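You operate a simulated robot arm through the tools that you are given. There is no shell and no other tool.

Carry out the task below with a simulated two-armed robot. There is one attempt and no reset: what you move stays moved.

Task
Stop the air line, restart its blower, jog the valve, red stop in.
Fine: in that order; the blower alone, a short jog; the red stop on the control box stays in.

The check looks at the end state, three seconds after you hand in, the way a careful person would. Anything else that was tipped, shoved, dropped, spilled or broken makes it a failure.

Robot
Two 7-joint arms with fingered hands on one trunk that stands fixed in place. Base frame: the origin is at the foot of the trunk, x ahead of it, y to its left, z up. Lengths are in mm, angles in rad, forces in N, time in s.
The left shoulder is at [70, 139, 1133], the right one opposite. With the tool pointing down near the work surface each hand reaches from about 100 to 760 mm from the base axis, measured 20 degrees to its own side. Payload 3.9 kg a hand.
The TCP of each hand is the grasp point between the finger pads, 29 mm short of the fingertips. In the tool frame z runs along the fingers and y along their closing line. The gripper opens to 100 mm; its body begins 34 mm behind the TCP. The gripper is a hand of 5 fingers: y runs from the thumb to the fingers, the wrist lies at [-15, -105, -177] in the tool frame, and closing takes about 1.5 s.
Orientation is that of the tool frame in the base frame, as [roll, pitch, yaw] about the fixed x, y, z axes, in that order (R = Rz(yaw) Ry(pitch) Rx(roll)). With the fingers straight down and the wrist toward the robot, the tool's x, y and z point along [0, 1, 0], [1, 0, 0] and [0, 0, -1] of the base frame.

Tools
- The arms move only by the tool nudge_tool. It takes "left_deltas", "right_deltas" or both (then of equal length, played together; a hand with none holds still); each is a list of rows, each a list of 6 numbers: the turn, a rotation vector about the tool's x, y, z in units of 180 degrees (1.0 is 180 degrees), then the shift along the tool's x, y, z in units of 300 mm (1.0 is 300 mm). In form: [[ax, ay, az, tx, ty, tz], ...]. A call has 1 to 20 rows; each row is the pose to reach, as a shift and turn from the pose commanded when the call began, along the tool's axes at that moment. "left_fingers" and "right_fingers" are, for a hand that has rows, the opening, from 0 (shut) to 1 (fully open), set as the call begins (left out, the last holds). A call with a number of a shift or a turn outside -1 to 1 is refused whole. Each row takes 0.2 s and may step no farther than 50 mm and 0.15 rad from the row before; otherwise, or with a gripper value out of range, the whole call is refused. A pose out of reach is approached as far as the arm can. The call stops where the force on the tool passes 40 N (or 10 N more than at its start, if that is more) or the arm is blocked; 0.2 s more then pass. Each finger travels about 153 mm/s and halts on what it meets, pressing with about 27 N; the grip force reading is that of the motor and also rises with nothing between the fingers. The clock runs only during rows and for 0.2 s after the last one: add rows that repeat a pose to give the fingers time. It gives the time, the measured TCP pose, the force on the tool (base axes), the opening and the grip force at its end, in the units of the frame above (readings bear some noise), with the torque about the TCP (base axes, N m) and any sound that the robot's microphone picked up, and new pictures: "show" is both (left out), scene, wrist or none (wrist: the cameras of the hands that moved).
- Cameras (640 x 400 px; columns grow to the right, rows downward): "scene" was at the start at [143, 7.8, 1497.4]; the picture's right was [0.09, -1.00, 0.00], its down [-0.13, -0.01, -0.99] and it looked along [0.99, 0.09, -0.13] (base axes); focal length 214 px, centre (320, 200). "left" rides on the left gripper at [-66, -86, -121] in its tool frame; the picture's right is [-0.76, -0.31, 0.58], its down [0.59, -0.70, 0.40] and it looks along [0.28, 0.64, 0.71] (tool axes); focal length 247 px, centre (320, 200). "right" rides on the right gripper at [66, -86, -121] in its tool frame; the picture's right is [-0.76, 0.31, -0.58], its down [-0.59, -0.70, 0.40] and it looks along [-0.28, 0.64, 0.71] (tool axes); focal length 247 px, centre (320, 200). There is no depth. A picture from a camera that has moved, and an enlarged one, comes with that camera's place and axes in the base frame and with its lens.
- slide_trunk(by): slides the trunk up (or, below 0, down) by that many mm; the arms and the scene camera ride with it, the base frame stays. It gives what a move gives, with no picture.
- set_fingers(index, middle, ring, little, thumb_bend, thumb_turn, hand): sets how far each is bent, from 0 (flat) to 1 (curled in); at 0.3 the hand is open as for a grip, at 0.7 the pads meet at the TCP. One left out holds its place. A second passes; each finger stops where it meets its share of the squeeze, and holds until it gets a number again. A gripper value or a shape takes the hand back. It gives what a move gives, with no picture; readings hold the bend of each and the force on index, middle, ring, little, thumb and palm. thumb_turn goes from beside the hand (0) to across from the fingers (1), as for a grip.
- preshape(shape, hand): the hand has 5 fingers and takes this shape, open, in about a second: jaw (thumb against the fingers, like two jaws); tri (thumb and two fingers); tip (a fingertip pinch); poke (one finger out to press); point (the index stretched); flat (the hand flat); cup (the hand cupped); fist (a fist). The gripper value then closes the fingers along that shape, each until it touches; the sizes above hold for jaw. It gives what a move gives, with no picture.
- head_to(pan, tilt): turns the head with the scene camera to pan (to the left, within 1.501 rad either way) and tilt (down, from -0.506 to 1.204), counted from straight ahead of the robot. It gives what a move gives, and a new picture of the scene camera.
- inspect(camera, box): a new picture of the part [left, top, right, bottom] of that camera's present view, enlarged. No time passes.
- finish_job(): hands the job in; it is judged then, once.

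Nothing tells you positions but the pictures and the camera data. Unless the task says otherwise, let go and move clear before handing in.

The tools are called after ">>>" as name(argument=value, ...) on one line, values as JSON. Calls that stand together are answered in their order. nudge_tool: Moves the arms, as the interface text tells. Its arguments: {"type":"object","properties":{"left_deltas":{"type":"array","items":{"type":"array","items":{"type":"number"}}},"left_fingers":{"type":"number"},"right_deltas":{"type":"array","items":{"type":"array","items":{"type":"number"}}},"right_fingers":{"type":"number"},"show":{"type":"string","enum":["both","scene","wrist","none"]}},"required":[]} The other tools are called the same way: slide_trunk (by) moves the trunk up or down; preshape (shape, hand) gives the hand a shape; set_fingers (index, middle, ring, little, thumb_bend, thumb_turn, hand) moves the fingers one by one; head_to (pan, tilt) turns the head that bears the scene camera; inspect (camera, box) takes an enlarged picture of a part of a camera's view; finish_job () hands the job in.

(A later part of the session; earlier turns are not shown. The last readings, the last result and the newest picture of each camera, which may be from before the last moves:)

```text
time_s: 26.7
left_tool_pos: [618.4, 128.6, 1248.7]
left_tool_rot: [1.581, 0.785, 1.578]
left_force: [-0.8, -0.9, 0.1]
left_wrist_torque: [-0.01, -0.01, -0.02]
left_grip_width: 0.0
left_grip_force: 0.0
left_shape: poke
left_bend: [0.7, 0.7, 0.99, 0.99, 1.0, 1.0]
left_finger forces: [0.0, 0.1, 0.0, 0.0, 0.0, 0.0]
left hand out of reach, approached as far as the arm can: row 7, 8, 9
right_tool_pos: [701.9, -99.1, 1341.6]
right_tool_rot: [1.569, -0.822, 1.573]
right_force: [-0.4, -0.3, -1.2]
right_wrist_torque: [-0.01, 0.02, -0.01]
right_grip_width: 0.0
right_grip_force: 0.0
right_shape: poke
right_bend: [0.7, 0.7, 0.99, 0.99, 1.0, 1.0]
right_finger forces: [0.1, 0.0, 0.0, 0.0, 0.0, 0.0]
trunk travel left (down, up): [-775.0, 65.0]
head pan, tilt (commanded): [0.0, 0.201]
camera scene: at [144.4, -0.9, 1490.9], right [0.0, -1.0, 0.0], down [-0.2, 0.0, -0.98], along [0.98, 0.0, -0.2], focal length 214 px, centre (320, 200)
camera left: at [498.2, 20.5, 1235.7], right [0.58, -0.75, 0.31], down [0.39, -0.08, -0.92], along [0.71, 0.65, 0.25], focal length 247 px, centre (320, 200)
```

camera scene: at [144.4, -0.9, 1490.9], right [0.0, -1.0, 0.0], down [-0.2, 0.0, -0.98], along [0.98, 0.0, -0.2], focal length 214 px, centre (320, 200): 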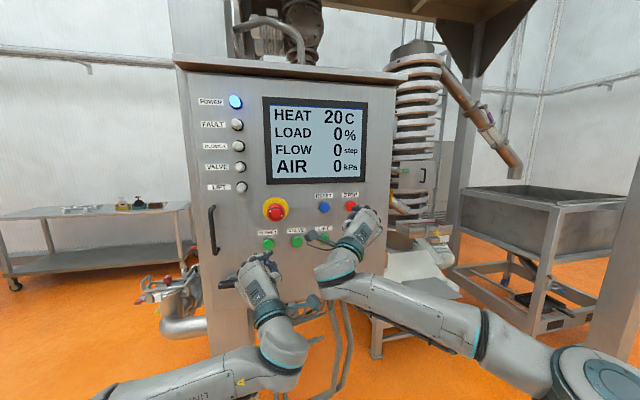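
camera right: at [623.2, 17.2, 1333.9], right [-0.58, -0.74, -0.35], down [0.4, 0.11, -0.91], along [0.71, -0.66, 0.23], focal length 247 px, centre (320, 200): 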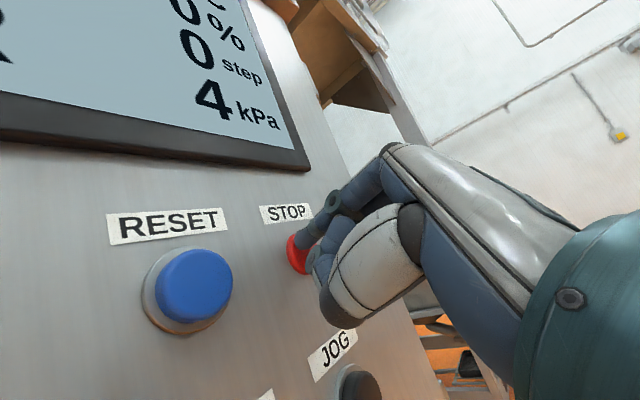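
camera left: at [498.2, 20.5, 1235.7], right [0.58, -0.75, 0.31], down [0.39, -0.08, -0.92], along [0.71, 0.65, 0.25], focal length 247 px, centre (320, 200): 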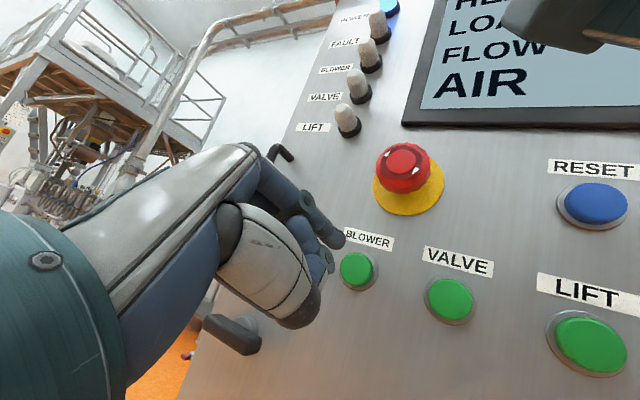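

Buttons re-measure as BLOWER [721, 147, 1244], VALVE [738, 67, 1244], JOG ≈[774, -93, 1244], and the mushroom front ≈[685, 114, 1347]. The left arm is at a reach limit, so I lower the trunk by 100 mm to give both arms the geometry that worked at STOP.

>>> slide_trunk(by=-100)

>>> head_to(pan=0.1, tilt=0.15)

```text
time_s: 28.1
left_tool_pos: [618.6, 128.7, 1149.2]
left_tool_rot: [1.581, 0.783, 1.58]
left_force: [0.4, -0.8, 0.1]
left_wrist_torque: [0.0, -0.01, 0.02]
left_grip_width: 0.0
left_grip_force: 0.1
left_shape: poke
left_bend: [0.7, 0.7, 0.99, 0.99, 1.0, 1.0]
left_finger forces: [0.0, 0.0, 0.0, 0.1, 0.1, 0.0]
right_tool_pos: [700.1, -99.1, 1241.9]
right_tool_rot: [1.568, -0.822, 1.575]
right_force: [0.2, -0.9, -0.3]
right_wrist_torque: [0.01, 0.03, 0.0]
right_grip_width: 0.2
right_grip_force: 0.0
right_shape: poke
right_bend: [0.7, 0.7, 0.99, 0.99, 1.0, 1.0]
right_finger forces: [0.1, 0.1, 0.0, 0.1, 0.0, 0.0]
trunk travel left (down, up): [-675.0, 165.0]
head pan, tilt (commanded): [0.0, 0.201]
```

```text
time_s: 28.7
left_tool_pos: [617.6, 128.4, 1149.4]
left_tool_rot: [1.581, 0.786, 1.579]
left_force: [0.0, 0.4, 0.0]
left_wrist_torque: [0.02, 0.01, -0.01]
left_grip_width: 0.1
left_grip_force: 0.2
left_shape: poke
left_bend: [0.7, 0.7, 0.99, 0.99, 1.0, 1.0]
left_finger forces: [0.0, 0.1, 0.1, 0.0, 0.0, 0.0]
right_tool_pos: [701.6, -98.8, 1242.5]
right_tool_rot: [1.57, -0.822, 1.572]
right_force: [-0.2, 1.1, -0.8]
right_wrist_torque: [0.0, 0.0, -0.03]
right_grip_width: 0.4
right_grip_force: 0.1
right_shape: poke
right_bend: [0.7, 0.7, 0.99, 0.99, 1.0, 1.0]
right_finger forces: [0.1, 0.1, 0.1, 0.1, 0.0, 0.0]
trunk travel left (down, up): [-675.0, 165.0]
head pan, tilt (commanded): [0.099, 0.15]
camera scene: at [143.2, 8.2, 1395.7], right [0.1, -1.0, 0.0], down [-0.15, -0.01, -0.99], along [0.98, 0.1, -0.15], focal length 214 px, centre (320, 200)
```

scene: 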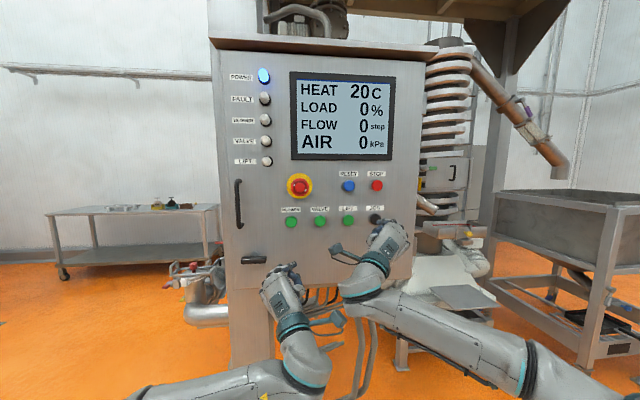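

All drives remain off. I now bring the left hand up to about 40 mm in front of BLOWER with a slight yaw toward the panel normal.

>>> nudge_tool(left_deltas=[[-0.0045, 0.0045, 0, -0.0455, 0.0467, 0.0231], [-0.009, 0.009, 0, -0.091, 0.0934, 0.0461], [-0.0135, 0.0135, 0, -0.1366, 0.1401, 0.0692], [-0.018, 0.018, 0, -0.1821, 0.1868, 0.0922], [-0.0225, 0.0225, 0, -0.2276, 0.2335, 0.1153], [-0.0225, 0.0225, 0, -0.2276, 0.2335, 0.1153], [-0.0225, 0.0225, 0, -0.2276, 0.2335, 0.1153]], show="both")

```text
time_s: 29.3
left_tool_pos: [629.1, 126.0, 1179.7]
left_tool_rot: [1.585, 0.781, 1.615]
left_force: [0.2, 1.1, 0.4]
left_wrist_torque: [0.06, -0.01, -0.14]
left_grip_width: 0.0
left_grip_force: 0.0
left_shape: poke
left_bend: [0.7, 0.7, 0.99, 0.99, 1.0, 1.0]
left_finger forces: [0.0, 0.1, 0.0, 0.0, 0.0, 0.1]
right_tool_pos: [701.9, -107.9, 1245.6]
right_tool_rot: [1.567, -0.831, 1.557]
right_force: [-0.6, 0.1, 0.0]
right_wrist_torque: [0.0, 0.0, 0.03]
right_grip_width: 0.2
right_grip_force: 0.1
right_shape: poke
right_bend: [0.7, 0.7, 0.99, 0.99, 1.0, 1.0]
right_finger forces: [0.1, 0.1, 0.0, 0.0, 0.0, 0.1]
trunk travel left (down, up): [-675.0, 165.0]
head pan, tilt (commanded): [0.099, 0.15]
stopped in row 2 (left hand): the force on the tool passed its limit at 53 N (the readings are from after the stop); the commanded pose is now the measured one
camera scene: at [143.1, 7.8, 1395.7], right [0.1, -1.0, 0.0], down [-0.15, -0.01, -0.99], along [0.98, 0.1, -0.15], focal length 214 px, centre (320, 200)
camera left: at [512.5, 15.7, 1167.0], right [0.61, -0.73, 0.31], down [0.39, -0.06, -0.92], along [0.69, 0.68, 0.25], focal length 247 px, centre (320, 200)
```

scene: 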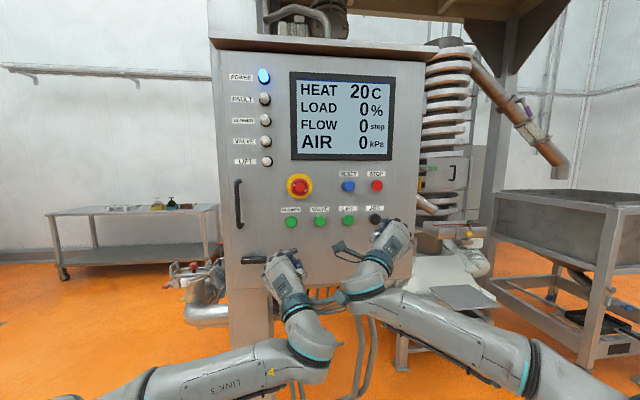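
left: 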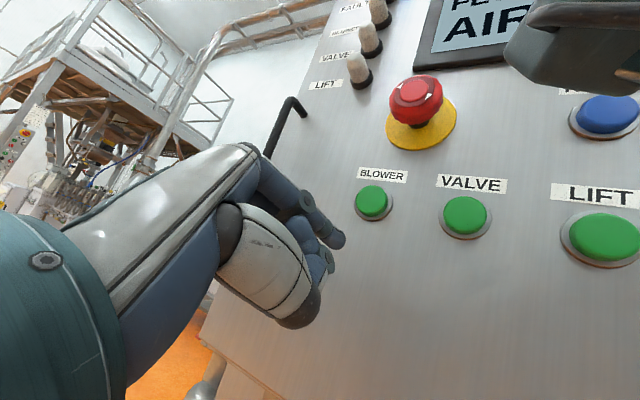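

The left hand was stopped by the right hand's wrist camera mount: the two rolled wrists meet near the centre line. No drive changed. I back the left hand down first, then withdraw the right hand back and to the right.

>>> nudge_tool(left_deltas=[[0, 0, 0, 0.0378, -0.033, -0.0184], [0, 0, 0, 0.0755, -0.066, -0.0367], [0, 0, 0, 0.0755, -0.066, -0.0367], [0, 0, 0, 0.0755, -0.066, -0.0367], [0, 0, 0, 0.0755, -0.066, -0.0367], [0, 0, 0, 0.0755, -0.066, -0.0367], [0, 0, 0, 0.0755, -0.066, -0.0367], [0, 0, 0, 0.0755, -0.066, -0.0367]], right_deltas=[[0, 0, 0, 0, 0, 0], [0, 0, 0, 0, 0, 0], [0, 0, 0, -0.0458, 0.0494, -0.0667], [0, 0, 0, -0.0916, 0.0987, -0.1333], [0, 0, 0, -0.1374, 0.1481, -0.2], [0, 0, 0, -0.1832, 0.1974, -0.2667], [0, 0, 0, -0.229, 0.2468, -0.3333], [0, 0, 0, -0.229, 0.2468, -0.3333]], show="scene")

```text
time_s: 31.1
left_tool_pos: [618.4, 130.7, 1150.5]
left_tool_rot: [1.588, 0.784, 1.619]
left_force: [0.4, -0.4, -0.1]
left_wrist_torque: [-0.02, 0.01, 0.02]
left_grip_width: 0.0
left_grip_force: 0.1
left_shape: poke
left_bend: [0.7, 0.7, 0.99, 0.99, 1.0, 1.0]
left_finger forces: [0.0, 0.0, 0.0, 0.0, 0.1, 0.0]
right_tool_pos: [600.6, -208.2, 1244.9]
right_tool_rot: [1.565, -0.83, 1.561]
right_force: [-0.7, -0.5, 0.0]
right_wrist_torque: [-0.01, -0.01, -0.01]
right_grip_width: 0.1
right_grip_force: 0.1
right_shape: poke
right_bend: [0.7, 0.7, 0.99, 0.99, 1.0, 1.0]
right_finger forces: [0.0, 0.1, 0.0, 0.0, 0.0, 0.1]
trunk travel left (down, up): [-675.0, 165.0]
head pan, tilt (commanded): [0.099, 0.15]
camera scene: at [143.9, 8.9, 1395.6], right [0.1, -0.99, 0.0], down [-0.15, -0.02, -0.99], along [0.98, 0.1, -0.15], focal length 214 px, centre (320, 200)
```

scene: 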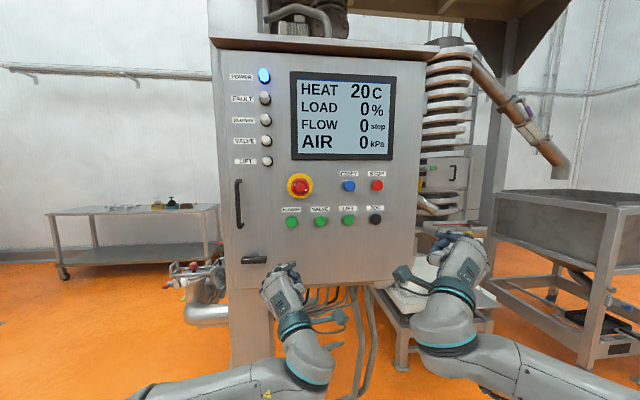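

The right hand is clear. I bring the left hand up to the BLOWER standoff again.

>>> nudge_tool(left_deltas=[[-0.0022, 0.0022, 0, -0.0465, 0.0444, 0.0222], [-0.0045, 0.0045, 0, -0.0931, 0.0888, 0.0444], [-0.0067, 0.0067, 0, -0.1396, 0.1332, 0.0666], [-0.009, 0.009, 0, -0.1862, 0.1776, 0.0888], [-0.0112, 0.0112, 0, -0.2327, 0.222, 0.111], [-0.0112, 0.0112, 0, -0.2327, 0.222, 0.111], [-0.0112, 0.0112, 0, -0.2327, 0.222, 0.111]], show="both")

```text
time_s: 32.7
left_tool_pos: [652.4, 125.8, 1246.7]
left_tool_rot: [1.585, 0.782, 1.665]
left_force: [0.4, 0.1, 0.5]
left_wrist_torque: [0.01, 0.01, 0.0]
left_grip_width: 0.0
left_grip_force: 0.1
left_shape: poke
left_bend: [0.7, 0.7, 0.99, 0.99, 1.0, 1.0]
left_finger forces: [0.0, 0.0, 0.1, 0.1, 0.1, 0.0]
right_tool_pos: [598.8, -208.0, 1244.9]
right_tool_rot: [1.564, -0.83, 1.56]
right_force: [0.3, 0.3, -0.1]
right_wrist_torque: [0.0, 0.03, 0.0]
right_grip_width: 0.1
right_grip_force: 0.0
right_shape: poke
right_bend: [0.7, 0.7, 0.99, 0.99, 1.0, 1.0]
right_finger forces: [0.0, 0.1, 0.0, 0.0, 0.0, 0.0]
trunk travel left (down, up): [-675.0, 165.0]
head pan, tilt (commanded): [0.099, 0.15]
camera scene: at [143.1, 8.2, 1395.7], right [0.1, -1.0, 0.0], down [-0.15, -0.01, -0.99], along [0.98, 0.1, -0.15], focal length 214 px, centre (320, 200)
camera left: at [541.3, 9.7, 1233.8], right [0.64, -0.7, 0.31], down [0.39, -0.04, -0.92], along [0.66, 0.71, 0.25], focal length 247 px, centre (320, 200)
```

scene: 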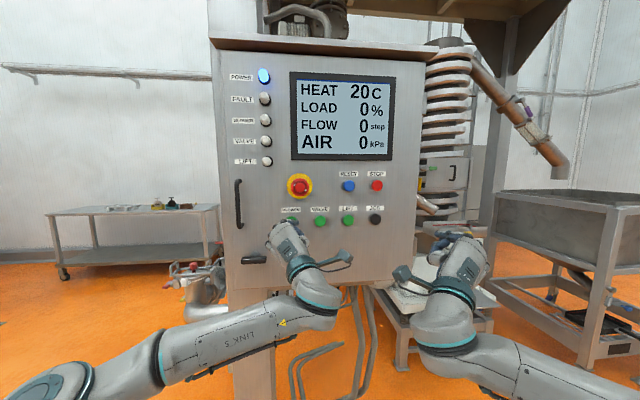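
left: 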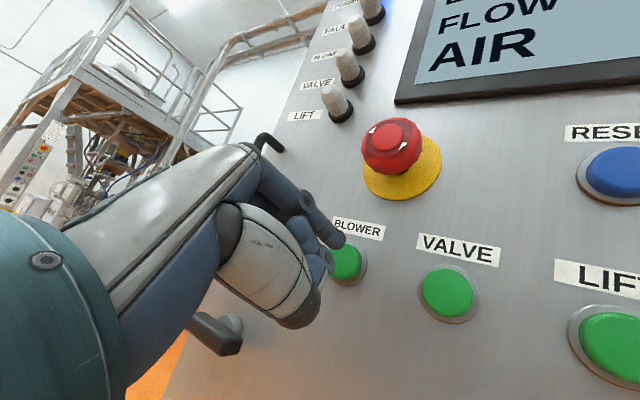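

BLOWER lines up at about [721, 146, 1244] with the left middle fingertip roughly 40 mm away. I press it slowly.

>>> nudge_tool(left_deltas=[[0, 0, 0, 0.0092, 0.014, 0.0667], [0, 0, 0, 0.0132, 0.018, 0.113], [0, 0, 0, 0.0143, 0.0192, 0.126], [0, 0, 0, 0.0152, 0.02, 0.136], [0, 0, 0, 0.016, 0.0209, 0.146], [0, 0, 0, 0.0169, 0.0217, 0.156]], show="both")

```text
time_s: 34.1
left_tool_pos: [692.8, 140.2, 1252.4]
left_tool_rot: [1.576, 0.778, 1.657]
left_force: [-25.8, -2.4, -5.3]
left_wrist_torque: [-0.09, 0.43, 0.18]
left_grip_width: 0.0
left_grip_force: 0.0
left_shape: poke
left_bend: [0.7, 0.7, 0.99, 0.99, 1.0, 1.0]
left_finger forces: [0.0, 25.8, 0.1, 0.0, 0.0, 0.0]
right_tool_pos: [593.7, -207.6, 1245.9]
right_tool_rot: [1.557, -0.831, 1.567]
right_force: [-0.7, 0.2, -0.1]
right_wrist_torque: [0.0, -0.01, -0.02]
right_grip_width: 0.0
right_grip_force: 0.1
right_shape: poke
right_bend: [0.7, 0.7, 0.99, 0.99, 1.0, 1.0]
right_finger forces: [0.0, 0.0, 0.1, 0.0, 0.0, 0.0]
trunk travel left (down, up): [-675.0, 165.0]
head pan, tilt (commanded): [0.099, 0.15]
heard: click
camera scene: at [136.4, 8.0, 1396.4], right [0.1, -0.99, 0.0], down [-0.14, -0.01, -0.99], along [0.98, 0.1, -0.14], focal length 214 px, centre (320, 200)
camera left: at [581.4, 22.6, 1237.2], right [0.64, -0.7, 0.31], down [0.4, -0.04, -0.92], along [0.66, 0.71, 0.25], focal length 247 px, centre (320, 200)
```

scene: 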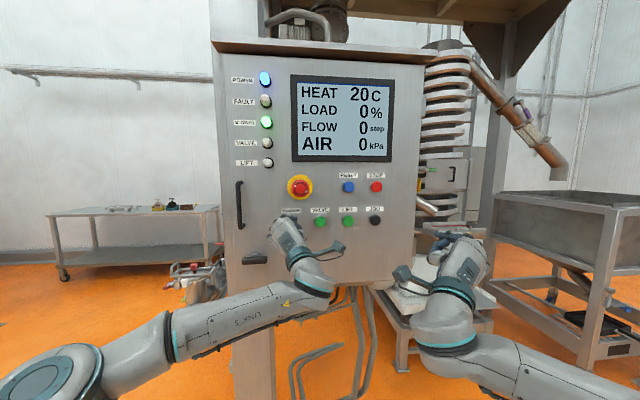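
left: 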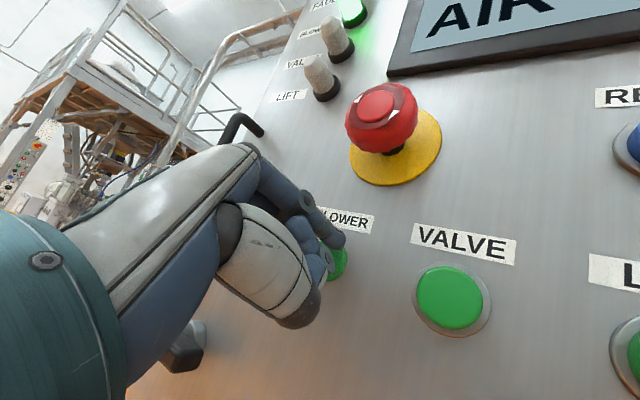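

BLOWER clicked and its lamp alone is lit. I retract the left hand and watch whether AIR builds.

>>> nudge_tool(left_deltas=[[0, 0, 0, -0.0048, -0.0048, -0.055], [0, 0, 0, -0.0095, -0.0095, -0.11], [0, 0, 0, -0.0143, -0.0143, -0.165], [0, 0, 0, -0.0143, -0.0143, -0.165], [0, 0, 0, -0.0143, -0.0143, -0.165], [0, 0, 0, -0.0143, -0.0143, -0.165], [0, 0, 0, -0.0143, -0.0143, -0.165], [0, 0, 0, -0.0143, -0.0143, -0.165]], show="both")

>>> inspect(camera="scene", box=[215, 60, 405, 180])

```text
time_s: 35.9
left_tool_pos: [648.6, 131.0, 1246.3]
left_tool_rot: [1.585, 0.781, 1.663]
left_force: [0.2, 0.5, 0.0]
left_wrist_torque: [0.0, 0.01, -0.01]
left_grip_width: 0.0
left_grip_force: 0.0
left_shape: poke
left_bend: [0.7, 0.7, 0.99, 0.99, 1.0, 1.0]
left_finger forces: [0.1, 0.0, 0.0, 0.0, 0.0, 0.0]
right_tool_pos: [600.5, -208.1, 1244.2]
right_tool_rot: [1.564, -0.83, 1.561]
right_force: [0.2, -0.3, -0.3]
right_wrist_torque: [0.01, 0.0, -0.02]
right_grip_width: 0.0
right_grip_force: 0.0
right_shape: poke
right_bend: [0.7, 0.7, 0.99, 0.99, 1.0, 1.0]
right_finger forces: [0.0, 0.1, 0.0, 0.1, 0.0, 0.0]
trunk travel left (down, up): [-675.0, 165.0]
head pan, tilt (commanded): [0.099, 0.15]
camera scene: at [143.2, 8.3, 1395.7], right [0.1, -1.0, 0.0], down [-0.15, -0.01, -0.99], along [0.98, 0.1, -0.15], focal length 214 px, centre (320, 200)
camera left: at [537.8, 12.7, 1233.5], right [0.64, -0.7, 0.31], down [0.39, -0.04, -0.92], along [0.66, 0.71, 0.25], focal length 247 px, centre (320, 200)
```

scene: 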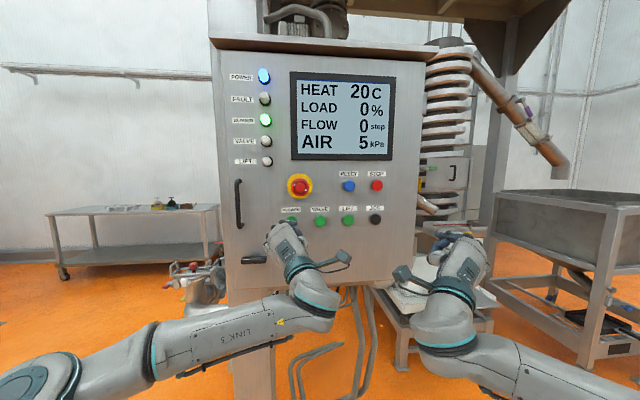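
left: 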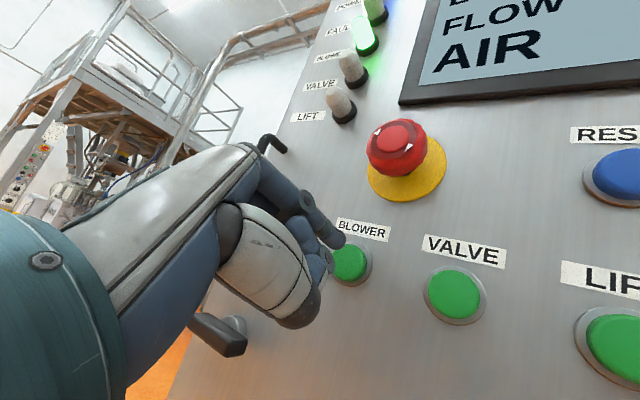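

```text
3.33 times, centred on (310, 120) of scene
camera zoom: at [143.2, 8.3, 1395.7], right [0.1, -1.0, 0.0], down [-0.15, -0.01, -0.99], along [0.98, 0.1, -0.15], focal length 715 px, centre (353, 467)
```

zoom: 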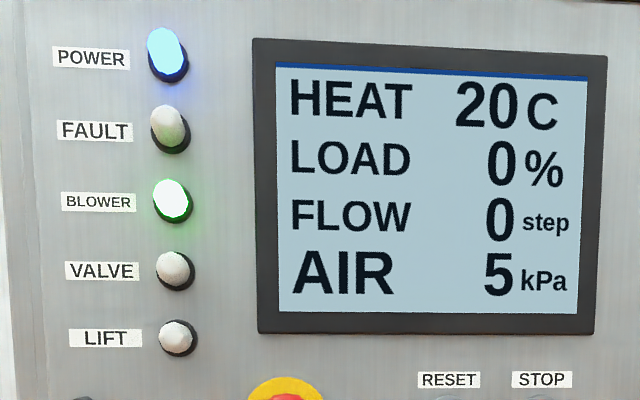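

The blower alone is running (AIR 5 kPa, VALVE and LIFT lamps dark). Next I swing the left hand out to the left and bring the right hand to a standoff in front of JOG.

>>> nudge_tool(left_deltas=[[0, 0, 0, 0.049, 0.049, -0.0348], [0, 0, 0, 0.0979, 0.0979, -0.0695], [0, 0, 0, 0.1469, 0.1469, -0.1043], [0, 0, 0, 0.1958, 0.1958, -0.139], [0, 0, 0, 0.1958, 0.1958, -0.139], [0, 0, 0, 0.1958, 0.1958, -0.139], [0, 0, 0, 0.1958, 0.1958, -0.139], [0, 0, 0, 0.1958, 0.1958, -0.139], [0, 0, 0, 0.1958, 0.1958, -0.139], [0, 0, 0, 0.1958, 0.1958, -0.139], [0, 0, 0, 0.1958, 0.1958, -0.139]], right_deltas=[[0, 0, 0, 0, 0, 0], [0, 0, 0, 0, 0, 0], [0, 0, 0, 0, 0, 0], [0, 0, 0, 0.0451, -0.0454, 0.058], [0, 0, 0, 0.0903, -0.0908, 0.116], [0, 0, 0, 0.1354, -0.1363, 0.174], [0, 0, 0, 0.1805, -0.1817, 0.232], [0, 0, 0, 0.2257, -0.2271, 0.29], [0, 0, 0, 0.2708, -0.2725, 0.348], [0, 0, 0, 0.2708, -0.2725, 0.348], [0, 0, 0, 0.2708, -0.2725, 0.348]], show="both")

```text
time_s: 38.3
left_tool_pos: [601.3, 209.9, 1246.5]
left_tool_rot: [1.585, 0.782, 1.663]
left_force: [0.1, -0.3, 0.6]
left_wrist_torque: [0.02, 0.05, -0.01]
left_grip_width: 0.0
left_grip_force: 0.0
left_shape: poke
left_bend: [0.7, 0.7, 0.99, 0.99, 1.0, 1.0]
left_finger forces: [0.1, 0.0, 0.0, 0.0, 0.1, 0.0]
right_tool_pos: [707.1, -91.3, 1249.6]
right_tool_rot: [1.564, -0.831, 1.561]
right_force: [0.3, 0.7, 0.0]
right_wrist_torque: [0.0, 0.02, -0.03]
right_grip_width: 0.0
right_grip_force: 0.0
right_shape: poke
right_bend: [0.7, 0.7, 0.99, 0.99, 1.0, 1.0]
right_finger forces: [0.1, 0.0, 0.0, 0.0, 0.0, 0.1]
trunk travel left (down, up): [-675.0, 165.0]
head pan, tilt (commanded): [0.099, 0.15]
camera scene: at [143.4, 8.8, 1395.6], right [0.1, -1.0, 0.0], down [-0.15, -0.02, -0.99], along [0.98, 0.1, -0.15], focal length 214 px, centre (320, 200)
camera right: at [586.6, 18.3, 1239.5], right [-0.59, -0.73, -0.35], down [0.4, 0.12, -0.91], along [0.7, -0.67, 0.23], focal length 247 px, centre (320, 200)
camera left: at [489.2, 92.0, 1234.1], right [0.64, -0.7, 0.31], down [0.39, -0.05, -0.92], along [0.66, 0.71, 0.25], focal length 247 px, centre (320, 200)
```

scene: 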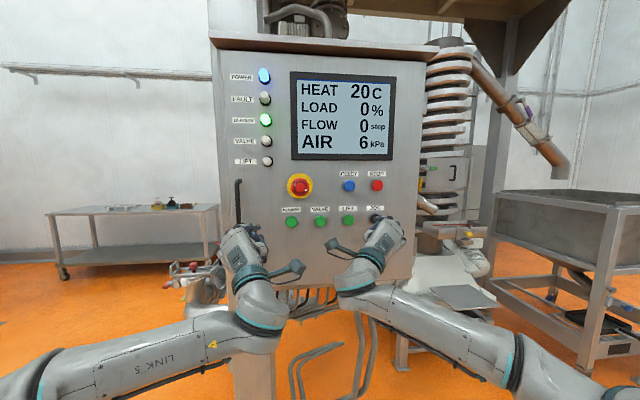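
right: 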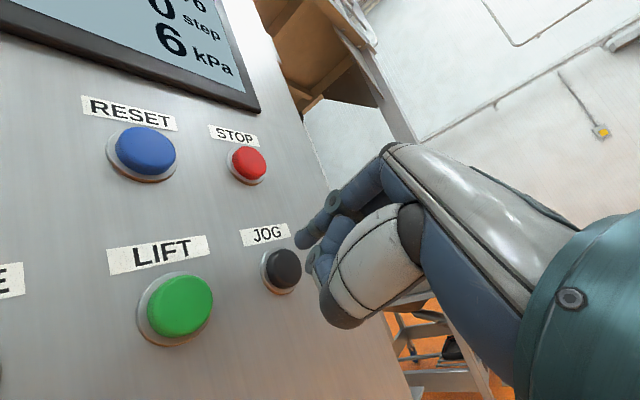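
left: 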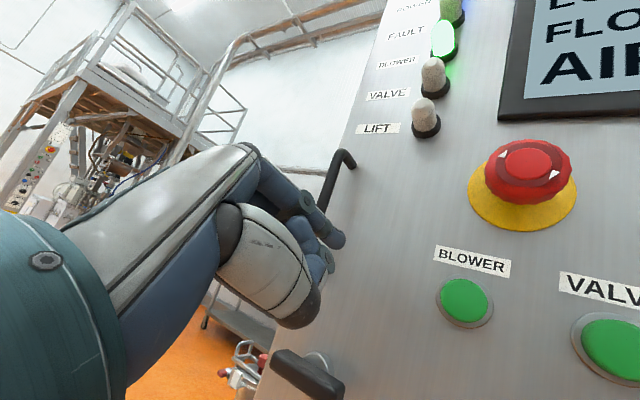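

JOG is centred on the right middle fingertip's approach line at about [774, -92, 1245]. I give JOG one brief press and retract in the same call, then read the screen.

>>> nudge_tool(right_deltas=[[0, 0, 0, 0.01, -0.011, 0.065], [0, 0, 0, 0.017, -0.0186, 0.1105], [0, 0, 0, 0.02, -0.0219, 0.13], [0, 0, 0, 0.022, -0.0241, 0.143], [0, 0, 0, 0.0235, -0.0258, 0.1528], [0, 0, 0, 0.02, -0.0219, 0.13], [0, 0, 0, 0.015, -0.0164, 0.0975], [0, 0, 0, 0.0075, -0.0082, 0.0488]], show="scene")

>>> inspect(camera="scene", box=[215, 60, 405, 180])

```text
time_s: 40.1
left_tool_pos: [600.4, 207.9, 1249.1]
left_tool_rot: [1.582, 0.781, 1.664]
left_force: [0.5, 0.3, 0.9]
left_wrist_torque: [0.0, 0.02, 0.03]
left_grip_width: 0.2
left_grip_force: 0.0
left_shape: poke
left_bend: [0.7, 0.7, 0.99, 0.99, 1.0, 1.0]
left_finger forces: [0.0, 0.0, 0.0, 0.0, 0.1, 0.0]
right_tool_pos: [721.9, -90.6, 1250.8]
right_tool_rot: [1.564, -0.831, 1.561]
right_force: [-0.5, 0.3, 0.9]
right_wrist_torque: [0.01, -0.02, 0.03]
right_grip_width: 0.0
right_grip_force: 0.1
right_shape: poke
right_bend: [0.7, 0.7, 0.99, 0.99, 1.0, 1.0]
right_finger forces: [0.0, 0.0, 0.0, 0.0, 0.0, 0.0]
trunk travel left (down, up): [-675.0, 165.0]
head pan, tilt (commanded): [0.099, 0.15]
heard: click
camera scene: at [142.3, 7.6, 1395.9], right [0.1, -0.99, 0.0], down [-0.15, -0.01, -0.99], along [0.98, 0.1, -0.15], focal length 214 px, centre (320, 200)
```

scene: 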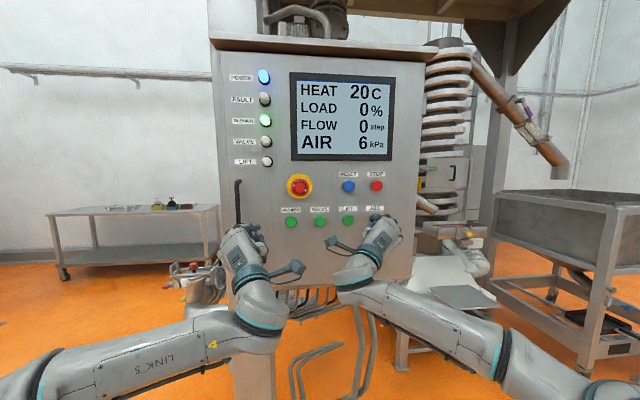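

```text
3.33 times, centred on (310, 120) of scene
camera zoom: at [142.3, 7.6, 1395.9], right [0.1, -0.99, 0.0], down [-0.15, -0.01, -0.99], along [0.98, 0.1, -0.15], focal length 715 px, centre (353, 467)
```

zoom: 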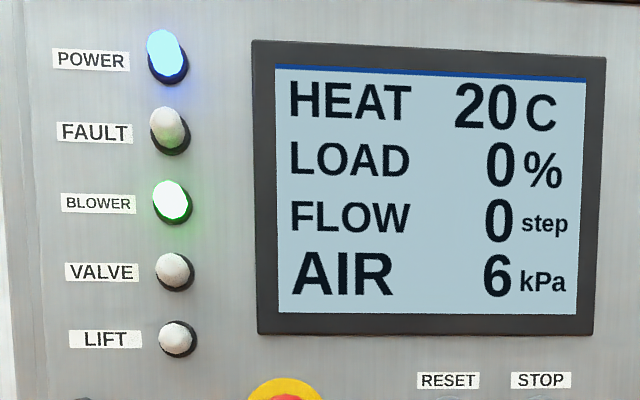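

JOG clicked but nothing shows after release, so I need to see the panel while JOG is held. I press it again just long enough for a picture.

>>> nudge_tool(right_deltas=[[0, 0, 0, 0.0075, -0.0082, 0.0488], [0, 0, 0, 0.0125, -0.0137, 0.0813], [0, 0, 0, 0.015, -0.0164, 0.0975], [0, 0, 0, 0.016, -0.0175, 0.104]], show="scene")

>>> inspect(camera="scene", box=[215, 60, 405, 180])

```text
time_s: 41.1
left_tool_pos: [593.7, 206.1, 1251.4]
left_tool_rot: [1.575, 0.78, 1.656]
left_force: [1.3, -0.2, -0.3]
left_wrist_torque: [-0.02, -0.01, 0.02]
left_grip_width: 0.0
left_grip_force: 0.0
left_shape: poke
left_bend: [0.7, 0.7, 0.99, 0.99, 1.0, 1.0]
left_finger forces: [0.0, 0.1, 0.0, 0.0, 0.1, 0.0]
right_tool_pos: [747.3, -88.2, 1253.6]
right_tool_rot: [1.554, -0.832, 1.565]
right_force: [-30.4, -11.1, -7.1]
right_wrist_torque: [-0.1, 0.38, -0.34]
right_grip_width: 0.0
right_grip_force: 0.1
right_shape: poke
right_bend: [0.7, 0.7, 0.99, 0.99, 1.0, 1.0]
right_finger forces: [0.0, 32.3, 0.0, 0.0, 0.0, 0.0]
trunk travel left (down, up): [-675.0, 165.0]
head pan, tilt (commanded): [0.099, 0.15]
heard: click
camera scene: at [135.3, 4.8, 1396.5], right [0.1, -1.0, 0.0], down [-0.14, -0.01, -0.99], along [0.98, 0.1, -0.14], focal length 214 px, centre (320, 200)
```

scene: 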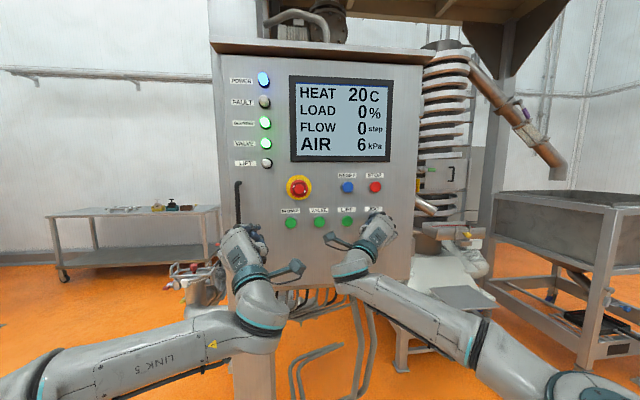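

```text
3.33 times, centred on (310, 120) of scene
camera zoom: at [135.3, 4.8, 1396.5], right [0.1, -1.0, 0.0], down [-0.14, -0.01, -0.99], along [0.98, 0.1, -0.14], focal length 715 px, centre (353, 467)
```

zoom: 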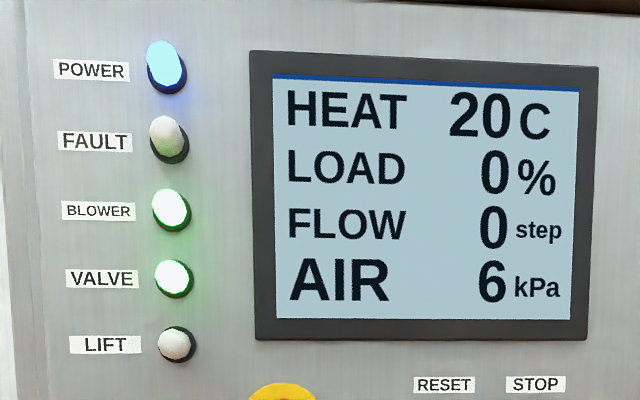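

The VALVE lamp lights while JOG is held, so JOG by itself jogs the valve. I release it right away.

>>> nudge_tool(right_deltas=[[0, 0, 0, -0.0075, 0.0082, -0.0488], [0, 0, 0, -0.015, 0.0164, -0.0975], [0, 0, 0, -0.0225, 0.0246, -0.1463], [0, 0, 0, -0.0225, 0.0246, -0.1463], [0, 0, 0, -0.0225, 0.0246, -0.1463]], show="scene")

>>> inspect(camera="scene", box=[215, 60, 405, 180])

```text
time_s: 42.3
left_tool_pos: [599.6, 209.6, 1248.9]
left_tool_rot: [1.583, 0.783, 1.66]
left_force: [0.4, -0.3, -0.3]
left_wrist_torque: [0.01, 0.03, 0.0]
left_grip_width: 0.0
left_grip_force: 0.1
left_shape: poke
left_bend: [0.7, 0.7, 0.99, 0.99, 1.0, 1.0]
left_finger forces: [0.1, 0.1, 0.0, 0.1, 0.1, 0.0]
right_tool_pos: [708.4, -93.4, 1248.7]
right_tool_rot: [1.566, -0.831, 1.561]
right_force: [0.2, 0.6, 0.9]
right_wrist_torque: [0.01, -0.02, -0.01]
right_grip_width: 0.1
right_grip_force: 0.1
right_shape: poke
right_bend: [0.7, 0.7, 0.99, 0.99, 1.0, 1.0]
right_finger forces: [0.0, 0.0, 0.0, 0.0, 0.0, 0.0]
trunk travel left (down, up): [-675.0, 165.0]
head pan, tilt (commanded): [0.099, 0.15]
camera scene: at [142.8, 8.1, 1395.7], right [0.1, -1.0, 0.0], down [-0.15, -0.01, -0.99], along [0.98, 0.1, -0.15], focal length 214 px, centre (320, 200)
```

scene: 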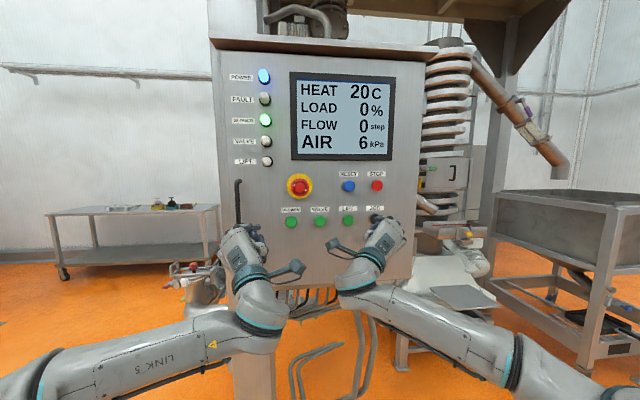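

```text
3.33 times, centred on (310, 120) of scene
camera zoom: at [142.8, 8.1, 1395.7], right [0.1, -1.0, 0.0], down [-0.15, -0.01, -0.99], along [0.98, 0.1, -0.15], focal length 715 px, centre (353, 467)
```

zoom: 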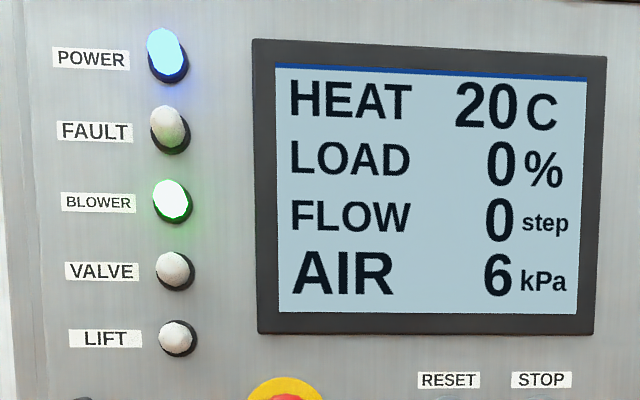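

The valve jog is done and only BLOWER is lit. Now for the red mushroom stop: I first withdraw the right hand, then raise the trunk back 100 mm so the left hand meets the mushroom at a comfortable height.

>>> nudge_tool(right_deltas=[[0, 0, 0, -0.054, 0.054, -0.072], [0, 0, 0, -0.108, 0.108, -0.144], [0, 0, 0, -0.162, 0.162, -0.216], [0, 0, 0, -0.216, 0.216, -0.288], [0, 0, 0, -0.27, 0.27, -0.36], [0, 0, 0, -0.27, 0.27, -0.36]], show="none")

>>> slide_trunk(by=100)

```text
time_s: 43.7
left_tool_pos: [601.3, 208.3, 1247.6]
left_tool_rot: [1.585, 0.782, 1.663]
left_force: [-0.1, 0.7, -0.6]
left_wrist_torque: [0.04, -0.03, 0.03]
left_grip_width: 0.0
left_grip_force: 0.1
left_shape: poke
left_bend: [0.7, 0.7, 0.99, 0.99, 1.0, 1.0]
left_finger forces: [0.0, 0.0, 0.1, 0.0, 0.0, 0.1]
right_tool_pos: [599.6, -202.8, 1241.9]
right_tool_rot: [1.567, -0.829, 1.558]
right_force: [0.5, 0.2, -0.2]
right_wrist_torque: [0.01, -0.02, -0.01]
right_grip_width: 0.3
right_grip_force: 0.2
right_shape: poke
right_bend: [0.7, 0.7, 0.99, 0.99, 1.0, 1.0]
right_finger forces: [0.0, 0.0, 0.0, 0.0, 0.0, 0.0]
trunk travel left (down, up): [-675.0, 165.0]
head pan, tilt (commanded): [0.099, 0.15]
```

```text
time_s: 45.1
left_tool_pos: [600.7, 208.5, 1347.4]
left_tool_rot: [1.585, 0.782, 1.665]
left_force: [-0.9, -0.2, 0.3]
left_wrist_torque: [0.0, -0.01, -0.01]
left_grip_width: 0.0
left_grip_force: 0.1
left_shape: poke
left_bend: [0.7, 0.7, 0.99, 0.99, 1.0, 1.0]
left_finger forces: [0.1, 0.0, 0.0, 0.0, 0.1, 0.0]
right_tool_pos: [599.5, -203.5, 1342.5]
right_tool_rot: [1.563, -0.831, 1.566]
right_force: [-0.1, 0.5, -0.1]
right_wrist_torque: [0.06, 0.03, -0.01]
right_grip_width: 0.0
right_grip_force: 0.0
right_shape: poke
right_bend: [0.7, 0.7, 0.99, 0.99, 1.0, 1.0]
right_finger forces: [0.0, 0.0, 0.1, 0.0, 0.0, 0.1]
trunk travel left (down, up): [-775.0, 65.0]
head pan, tilt (commanded): [0.099, 0.15]
```

Both hands are clear and back at the upper height. I move the left hand sideways to about 45 mm in front of the mushroom.

>>> nudge_tool(left_deltas=[[0, 0, 0, -0.0561, -0.0518, 0.0016], [0, 0, 0, -0.1122, -0.1036, 0.0032], [0, 0, 0, -0.1683, -0.1554, 0.0048], [0, 0, 0, -0.2244, -0.2072, 0.0064], [0, 0, 0, -0.2805, -0.259, 0.008], [0, 0, 0, -0.2805, -0.259, 0.008], [0, 0, 0, -0.2805, -0.259, 0.008]], show="both")

>>> inspect(camera="left", box=[200, 100, 520, 300])

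```text
time_s: 46.7
left_tool_pos: [612.8, 93.6, 1352.2]
left_tool_rot: [1.583, 0.782, 1.662]
left_force: [-0.2, -0.4, -0.1]
left_wrist_torque: [-0.03, 0.01, 0.01]
left_grip_width: 0.0
left_grip_force: 0.0
left_shape: poke
left_bend: [0.7, 0.7, 0.99, 0.99, 1.0, 1.0]
left_finger forces: [0.0, 0.0, 0.0, 0.0, 0.1, 0.0]
right_tool_pos: [598.7, -204.4, 1342.0]
right_tool_rot: [1.566, -0.832, 1.56]
right_force: [0.2, -0.2, 1.2]
right_wrist_torque: [-0.01, -0.02, 0.0]
right_grip_width: 0.2
right_grip_force: 0.0
right_shape: poke
right_bend: [0.7, 0.7, 0.99, 0.99, 1.0, 1.0]
right_finger forces: [0.1, 0.0, 0.1, 0.0, 0.0, 0.2]
trunk travel left (down, up): [-775.0, 65.0]
head pan, tilt (commanded): [0.099, 0.15]
camera scene: at [143.3, 8.0, 1495.7], right [0.1, -1.0, 0.0], down [-0.15, -0.01, -0.99], along [0.98, 0.1, -0.15], focal length 214 px, centre (320, 200)
camera left: at [502.1, -22.9, 1338.7], right [0.64, -0.7, 0.31], down [0.39, -0.04, -0.92], along [0.66, 0.71, 0.25], focal length 247 px, centre (320, 200)
```

scene: 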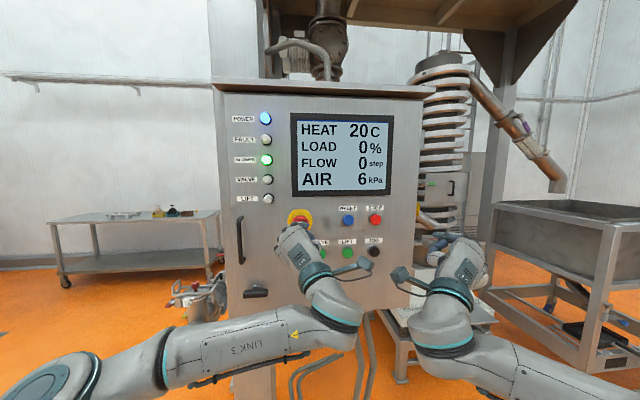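
left: 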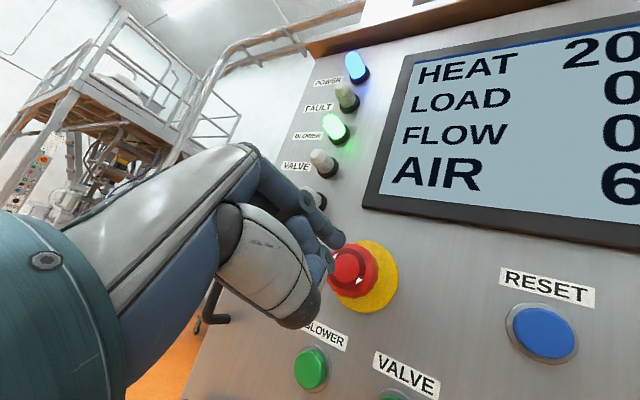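

```text
2.00 times, centred on (360, 200) of left
camera zoom: at [502.1, -22.9, 1338.7], right [0.64, -0.7, 0.31], down [0.39, -0.04, -0.92], along [0.66, 0.71, 0.25], focal length 494 px, centre (240, 200)
```

zoom: 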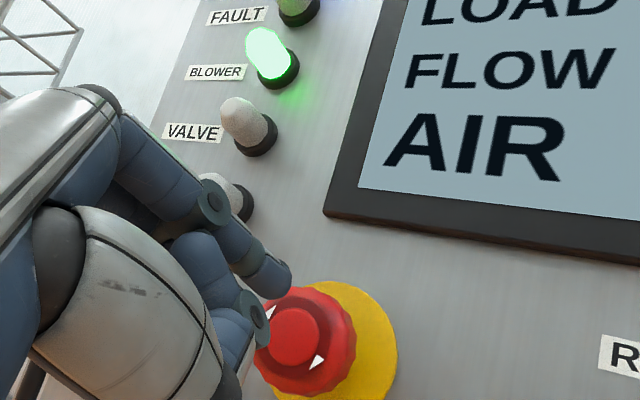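

The mushroom front re-measures at ≈[687, 113, 1346] and the left middle fingertip is lined up with it. I press it in along the panel normal until it latches or the force limit stops me.

>>> nudge_tool(left_deltas=[[0, 0, 0, 0.0071, 0.0071, 0.0825], [0, 0, 0, 0.0108, 0.0108, 0.1255], [0, 0, 0, 0.0123, 0.0123, 0.142], [0, 0, 0, 0.0134, 0.0134, 0.1552], [0, 0, 0, 0.0145, 0.0145, 0.1684], [0, 0, 0, 0.0157, 0.0157, 0.1816], [0, 0, 0, 0.0168, 0.0168, 0.1948]], show="both")

>>> inspect(camera="left", box=[200, 100, 520, 300])

```text
time_s: 48.3
left_tool_pos: [666.1, 105.7, 1354.7]
left_tool_rot: [1.578, 0.781, 1.657]
left_force: [-16.1, -1.1, -2.3]
left_wrist_torque: [-0.04, 0.29, 0.11]
left_grip_width: 0.0
left_grip_force: 0.1
left_shape: poke
left_bend: [0.7, 0.7, 0.99, 0.99, 1.0, 1.0]
left_finger forces: [0.1, 15.7, 0.0, 0.0, 0.0, 0.1]
right_tool_pos: [595.3, -203.9, 1345.0]
right_tool_rot: [1.56, -0.83, 1.564]
right_force: [-0.3, 0.1, 0.7]
right_wrist_torque: [-0.01, 0.01, -0.01]
right_grip_width: 0.3
right_grip_force: 0.1
right_shape: poke
right_bend: [0.7, 0.7, 0.99, 0.99, 1.0, 1.0]
right_finger forces: [0.1, 0.0, 0.0, 0.2, 0.0, 0.0]
trunk travel left (down, up): [-775.0, 65.0]
head pan, tilt (commanded): [0.099, 0.15]
heard: click
camera scene: at [138.1, 8.0, 1496.2], right [0.1, -0.99, 0.0], down [-0.15, -0.01, -0.99], along [0.98, 0.1, -0.15], focal length 214 px, centre (320, 200)
camera left: at [553.9, -11.6, 1340.4], right [0.64, -0.7, 0.31], down [0.4, -0.04, -0.92], along [0.66, 0.71, 0.25], focal length 247 px, centre (320, 200)
```

scene: 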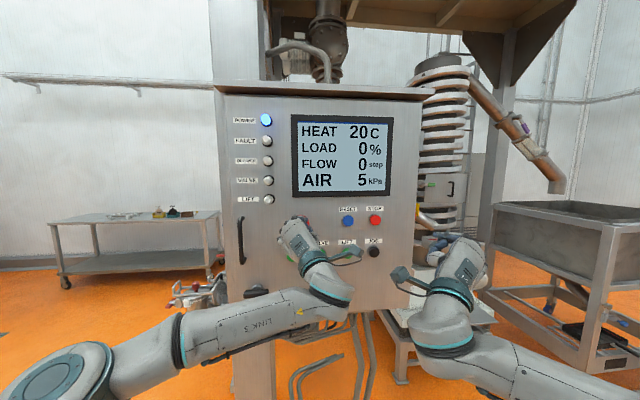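
left: 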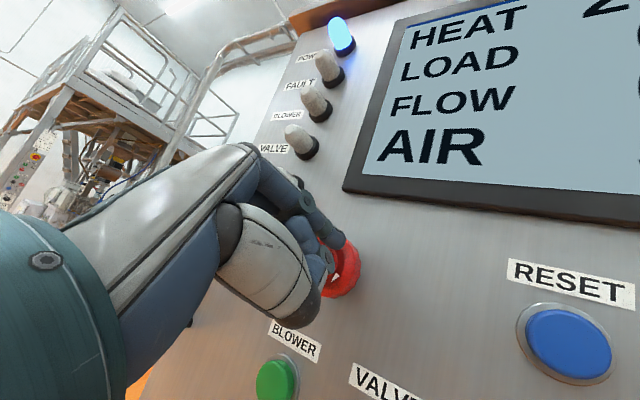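

```text
2.00 times, centred on (360, 200) of left
camera zoom: at [553.9, -11.6, 1340.4], right [0.64, -0.7, 0.31], down [0.4, -0.04, -0.92], along [0.66, 0.71, 0.25], focal length 494 px, centre (240, 200)
```

zoom: 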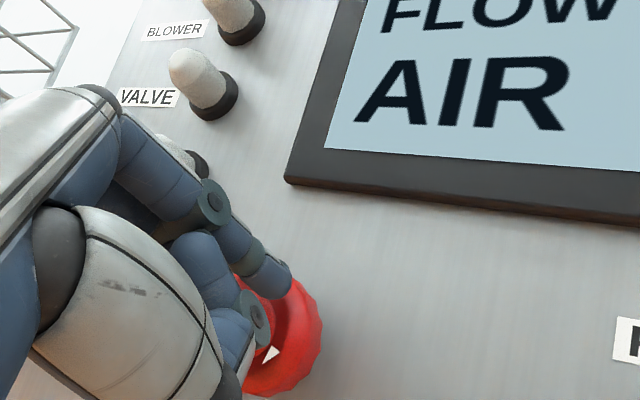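

The mushroom clicked: the BLOWER lamp went off and AIR is dropping. I retract the left hand straight back and check that the stop stays in.

>>> nudge_tool(left_deltas=[[0, 0, 0, -0.0048, -0.0048, -0.055], [0, 0, 0, -0.0095, -0.0095, -0.11], [0, 0, 0, -0.0143, -0.0143, -0.165], [0, 0, 0, -0.0191, -0.0191, -0.22], [0, 0, 0, -0.0238, -0.0238, -0.275], [0, 0, 0, -0.0238, -0.0238, -0.275], [0, 0, 0, -0.0238, -0.0238, -0.275]], show="both")

>>> inspect(camera="left", box=[200, 100, 520, 300])

```text
time_s: 49.9
left_tool_pos: [586.5, 89.6, 1352.4]
left_tool_rot: [1.586, 0.782, 1.665]
left_force: [0.0, 1.0, -0.7]
left_wrist_torque: [0.0, 0.01, 0.0]
left_grip_width: 0.0
left_grip_force: 0.1
left_shape: poke
left_bend: [0.7, 0.7, 0.99, 0.99, 1.0, 1.0]
left_finger forces: [0.0, 0.0, 0.1, 0.0, 0.1, 0.0]
right_tool_pos: [598.0, -204.9, 1341.6]
right_tool_rot: [1.564, -0.83, 1.561]
right_force: [-0.3, 0.8, -0.8]
right_wrist_torque: [-0.03, 0.01, 0.03]
right_grip_width: 0.0
right_grip_force: 0.1
right_shape: poke
right_bend: [0.7, 0.7, 0.99, 0.99, 1.0, 1.0]
right_finger forces: [0.0, 0.1, 0.1, 0.0, 0.0, 0.1]
trunk travel left (down, up): [-775.0, 65.0]
head pan, tilt (commanded): [0.099, 0.15]
camera scene: at [142.9, 8.3, 1495.7], right [0.1, -1.0, 0.0], down [-0.15, -0.01, -0.99], along [0.98, 0.1, -0.15], focal length 214 px, centre (320, 200)
camera left: at [475.5, -27.7, 1338.7], right [0.64, -0.7, 0.31], down [0.39, -0.04, -0.92], along [0.66, 0.71, 0.25], focal length 247 px, centre (320, 200)
```

scene: 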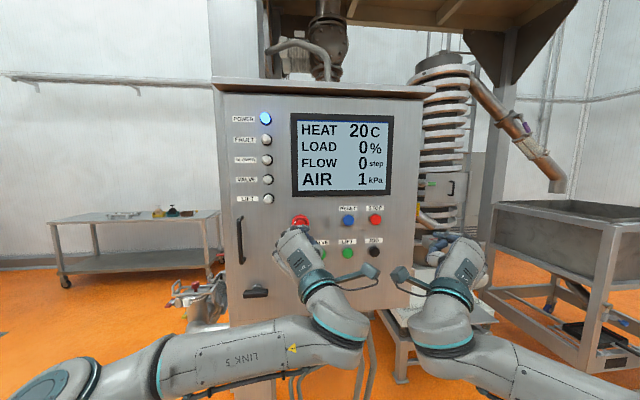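
left: 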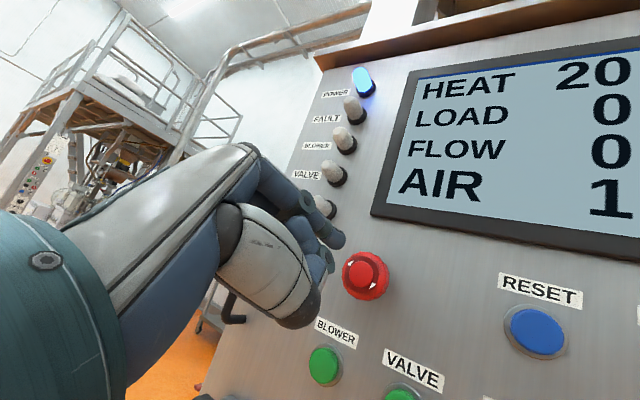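

```text
2.00 times, centred on (360, 200) of left
camera zoom: at [475.5, -27.7, 1338.7], right [0.64, -0.7, 0.31], down [0.39, -0.04, -0.92], along [0.66, 0.71, 0.25], focal length 494 px, centre (240, 200)
```

zoom: 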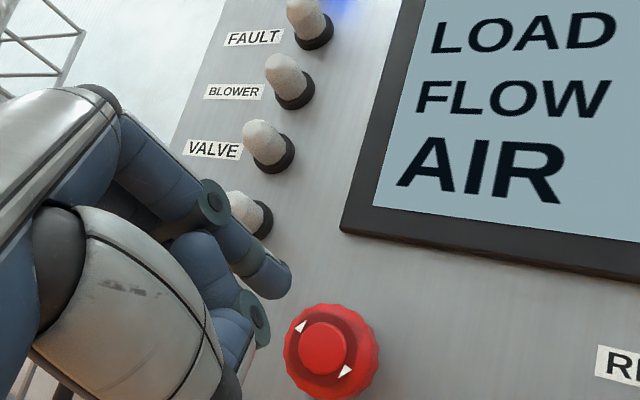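

The mushroom stays in (its head now sits down over the yellow ring) and AIR is nearly 0. I move the left hand out to the left to clear the panel and check the whole view.

>>> nudge_tool(left_deltas=[[0, 0, 0, 0.0548, 0.0548, -0.0068], [0, 0, 0, 0.1096, 0.1096, -0.0136], [0, 0, 0, 0.1644, 0.1644, -0.0204], [0, 0, 0, 0.2192, 0.2192, -0.0272], [0, 0, 0, 0.274, 0.274, -0.034], [0, 0, 0, 0.274, 0.274, -0.034], [0, 0, 0, 0.274, 0.274, -0.034]], show="scene")

>>> inspect(camera="scene", box=[215, 100, 425, 270])

```text
time_s: 51.5
left_tool_pos: [569.0, 206.0, 1352.7]
left_tool_rot: [1.584, 0.781, 1.664]
left_force: [-0.1, -0.1, -0.2]
left_wrist_torque: [-0.01, 0.04, 0.04]
left_grip_width: 0.0
left_grip_force: 0.0
left_shape: poke
left_bend: [0.7, 0.7, 0.99, 0.99, 1.0, 1.0]
left_finger forces: [0.0, 0.1, 0.0, 0.0, 0.1, 0.1]
right_tool_pos: [599.5, -202.6, 1343.1]
right_tool_rot: [1.565, -0.83, 1.56]
right_force: [0.4, 0.5, 0.9]
right_wrist_torque: [0.02, -0.01, 0.01]
right_grip_width: 0.0
right_grip_force: 0.0
right_shape: poke
right_bend: [0.7, 0.7, 0.99, 0.99, 1.0, 1.0]
right_finger forces: [0.1, 0.0, 0.0, 0.0, 0.0, 0.0]
trunk travel left (down, up): [-775.0, 65.0]
head pan, tilt (commanded): [0.099, 0.15]
camera scene: at [143.0, 8.6, 1495.7], right [0.1, -1.0, 0.0], down [-0.15, -0.01, -0.99], along [0.98, 0.1, -0.15], focal length 214 px, centre (320, 200)
```

scene: 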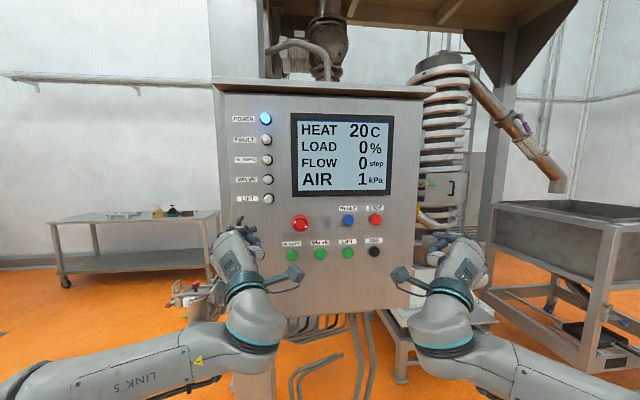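

```text
2.35 times, centred on (320, 185) of scene
camera zoom: at [143.0, 8.6, 1495.7], right [0.1, -1.0, 0.0], down [-0.15, -0.01, -0.99], along [0.98, 0.1, -0.15], focal length 505 px, centre (320, 235)
```

zoom: 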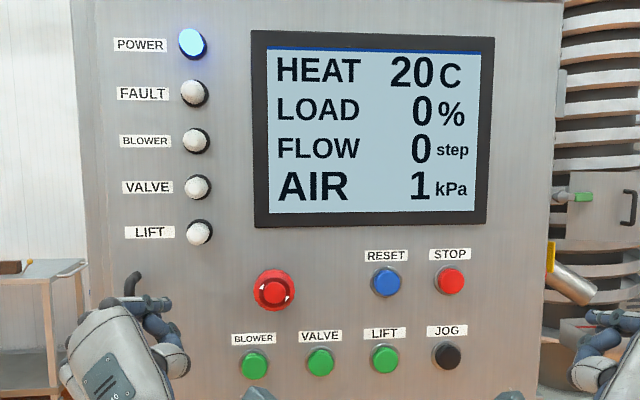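

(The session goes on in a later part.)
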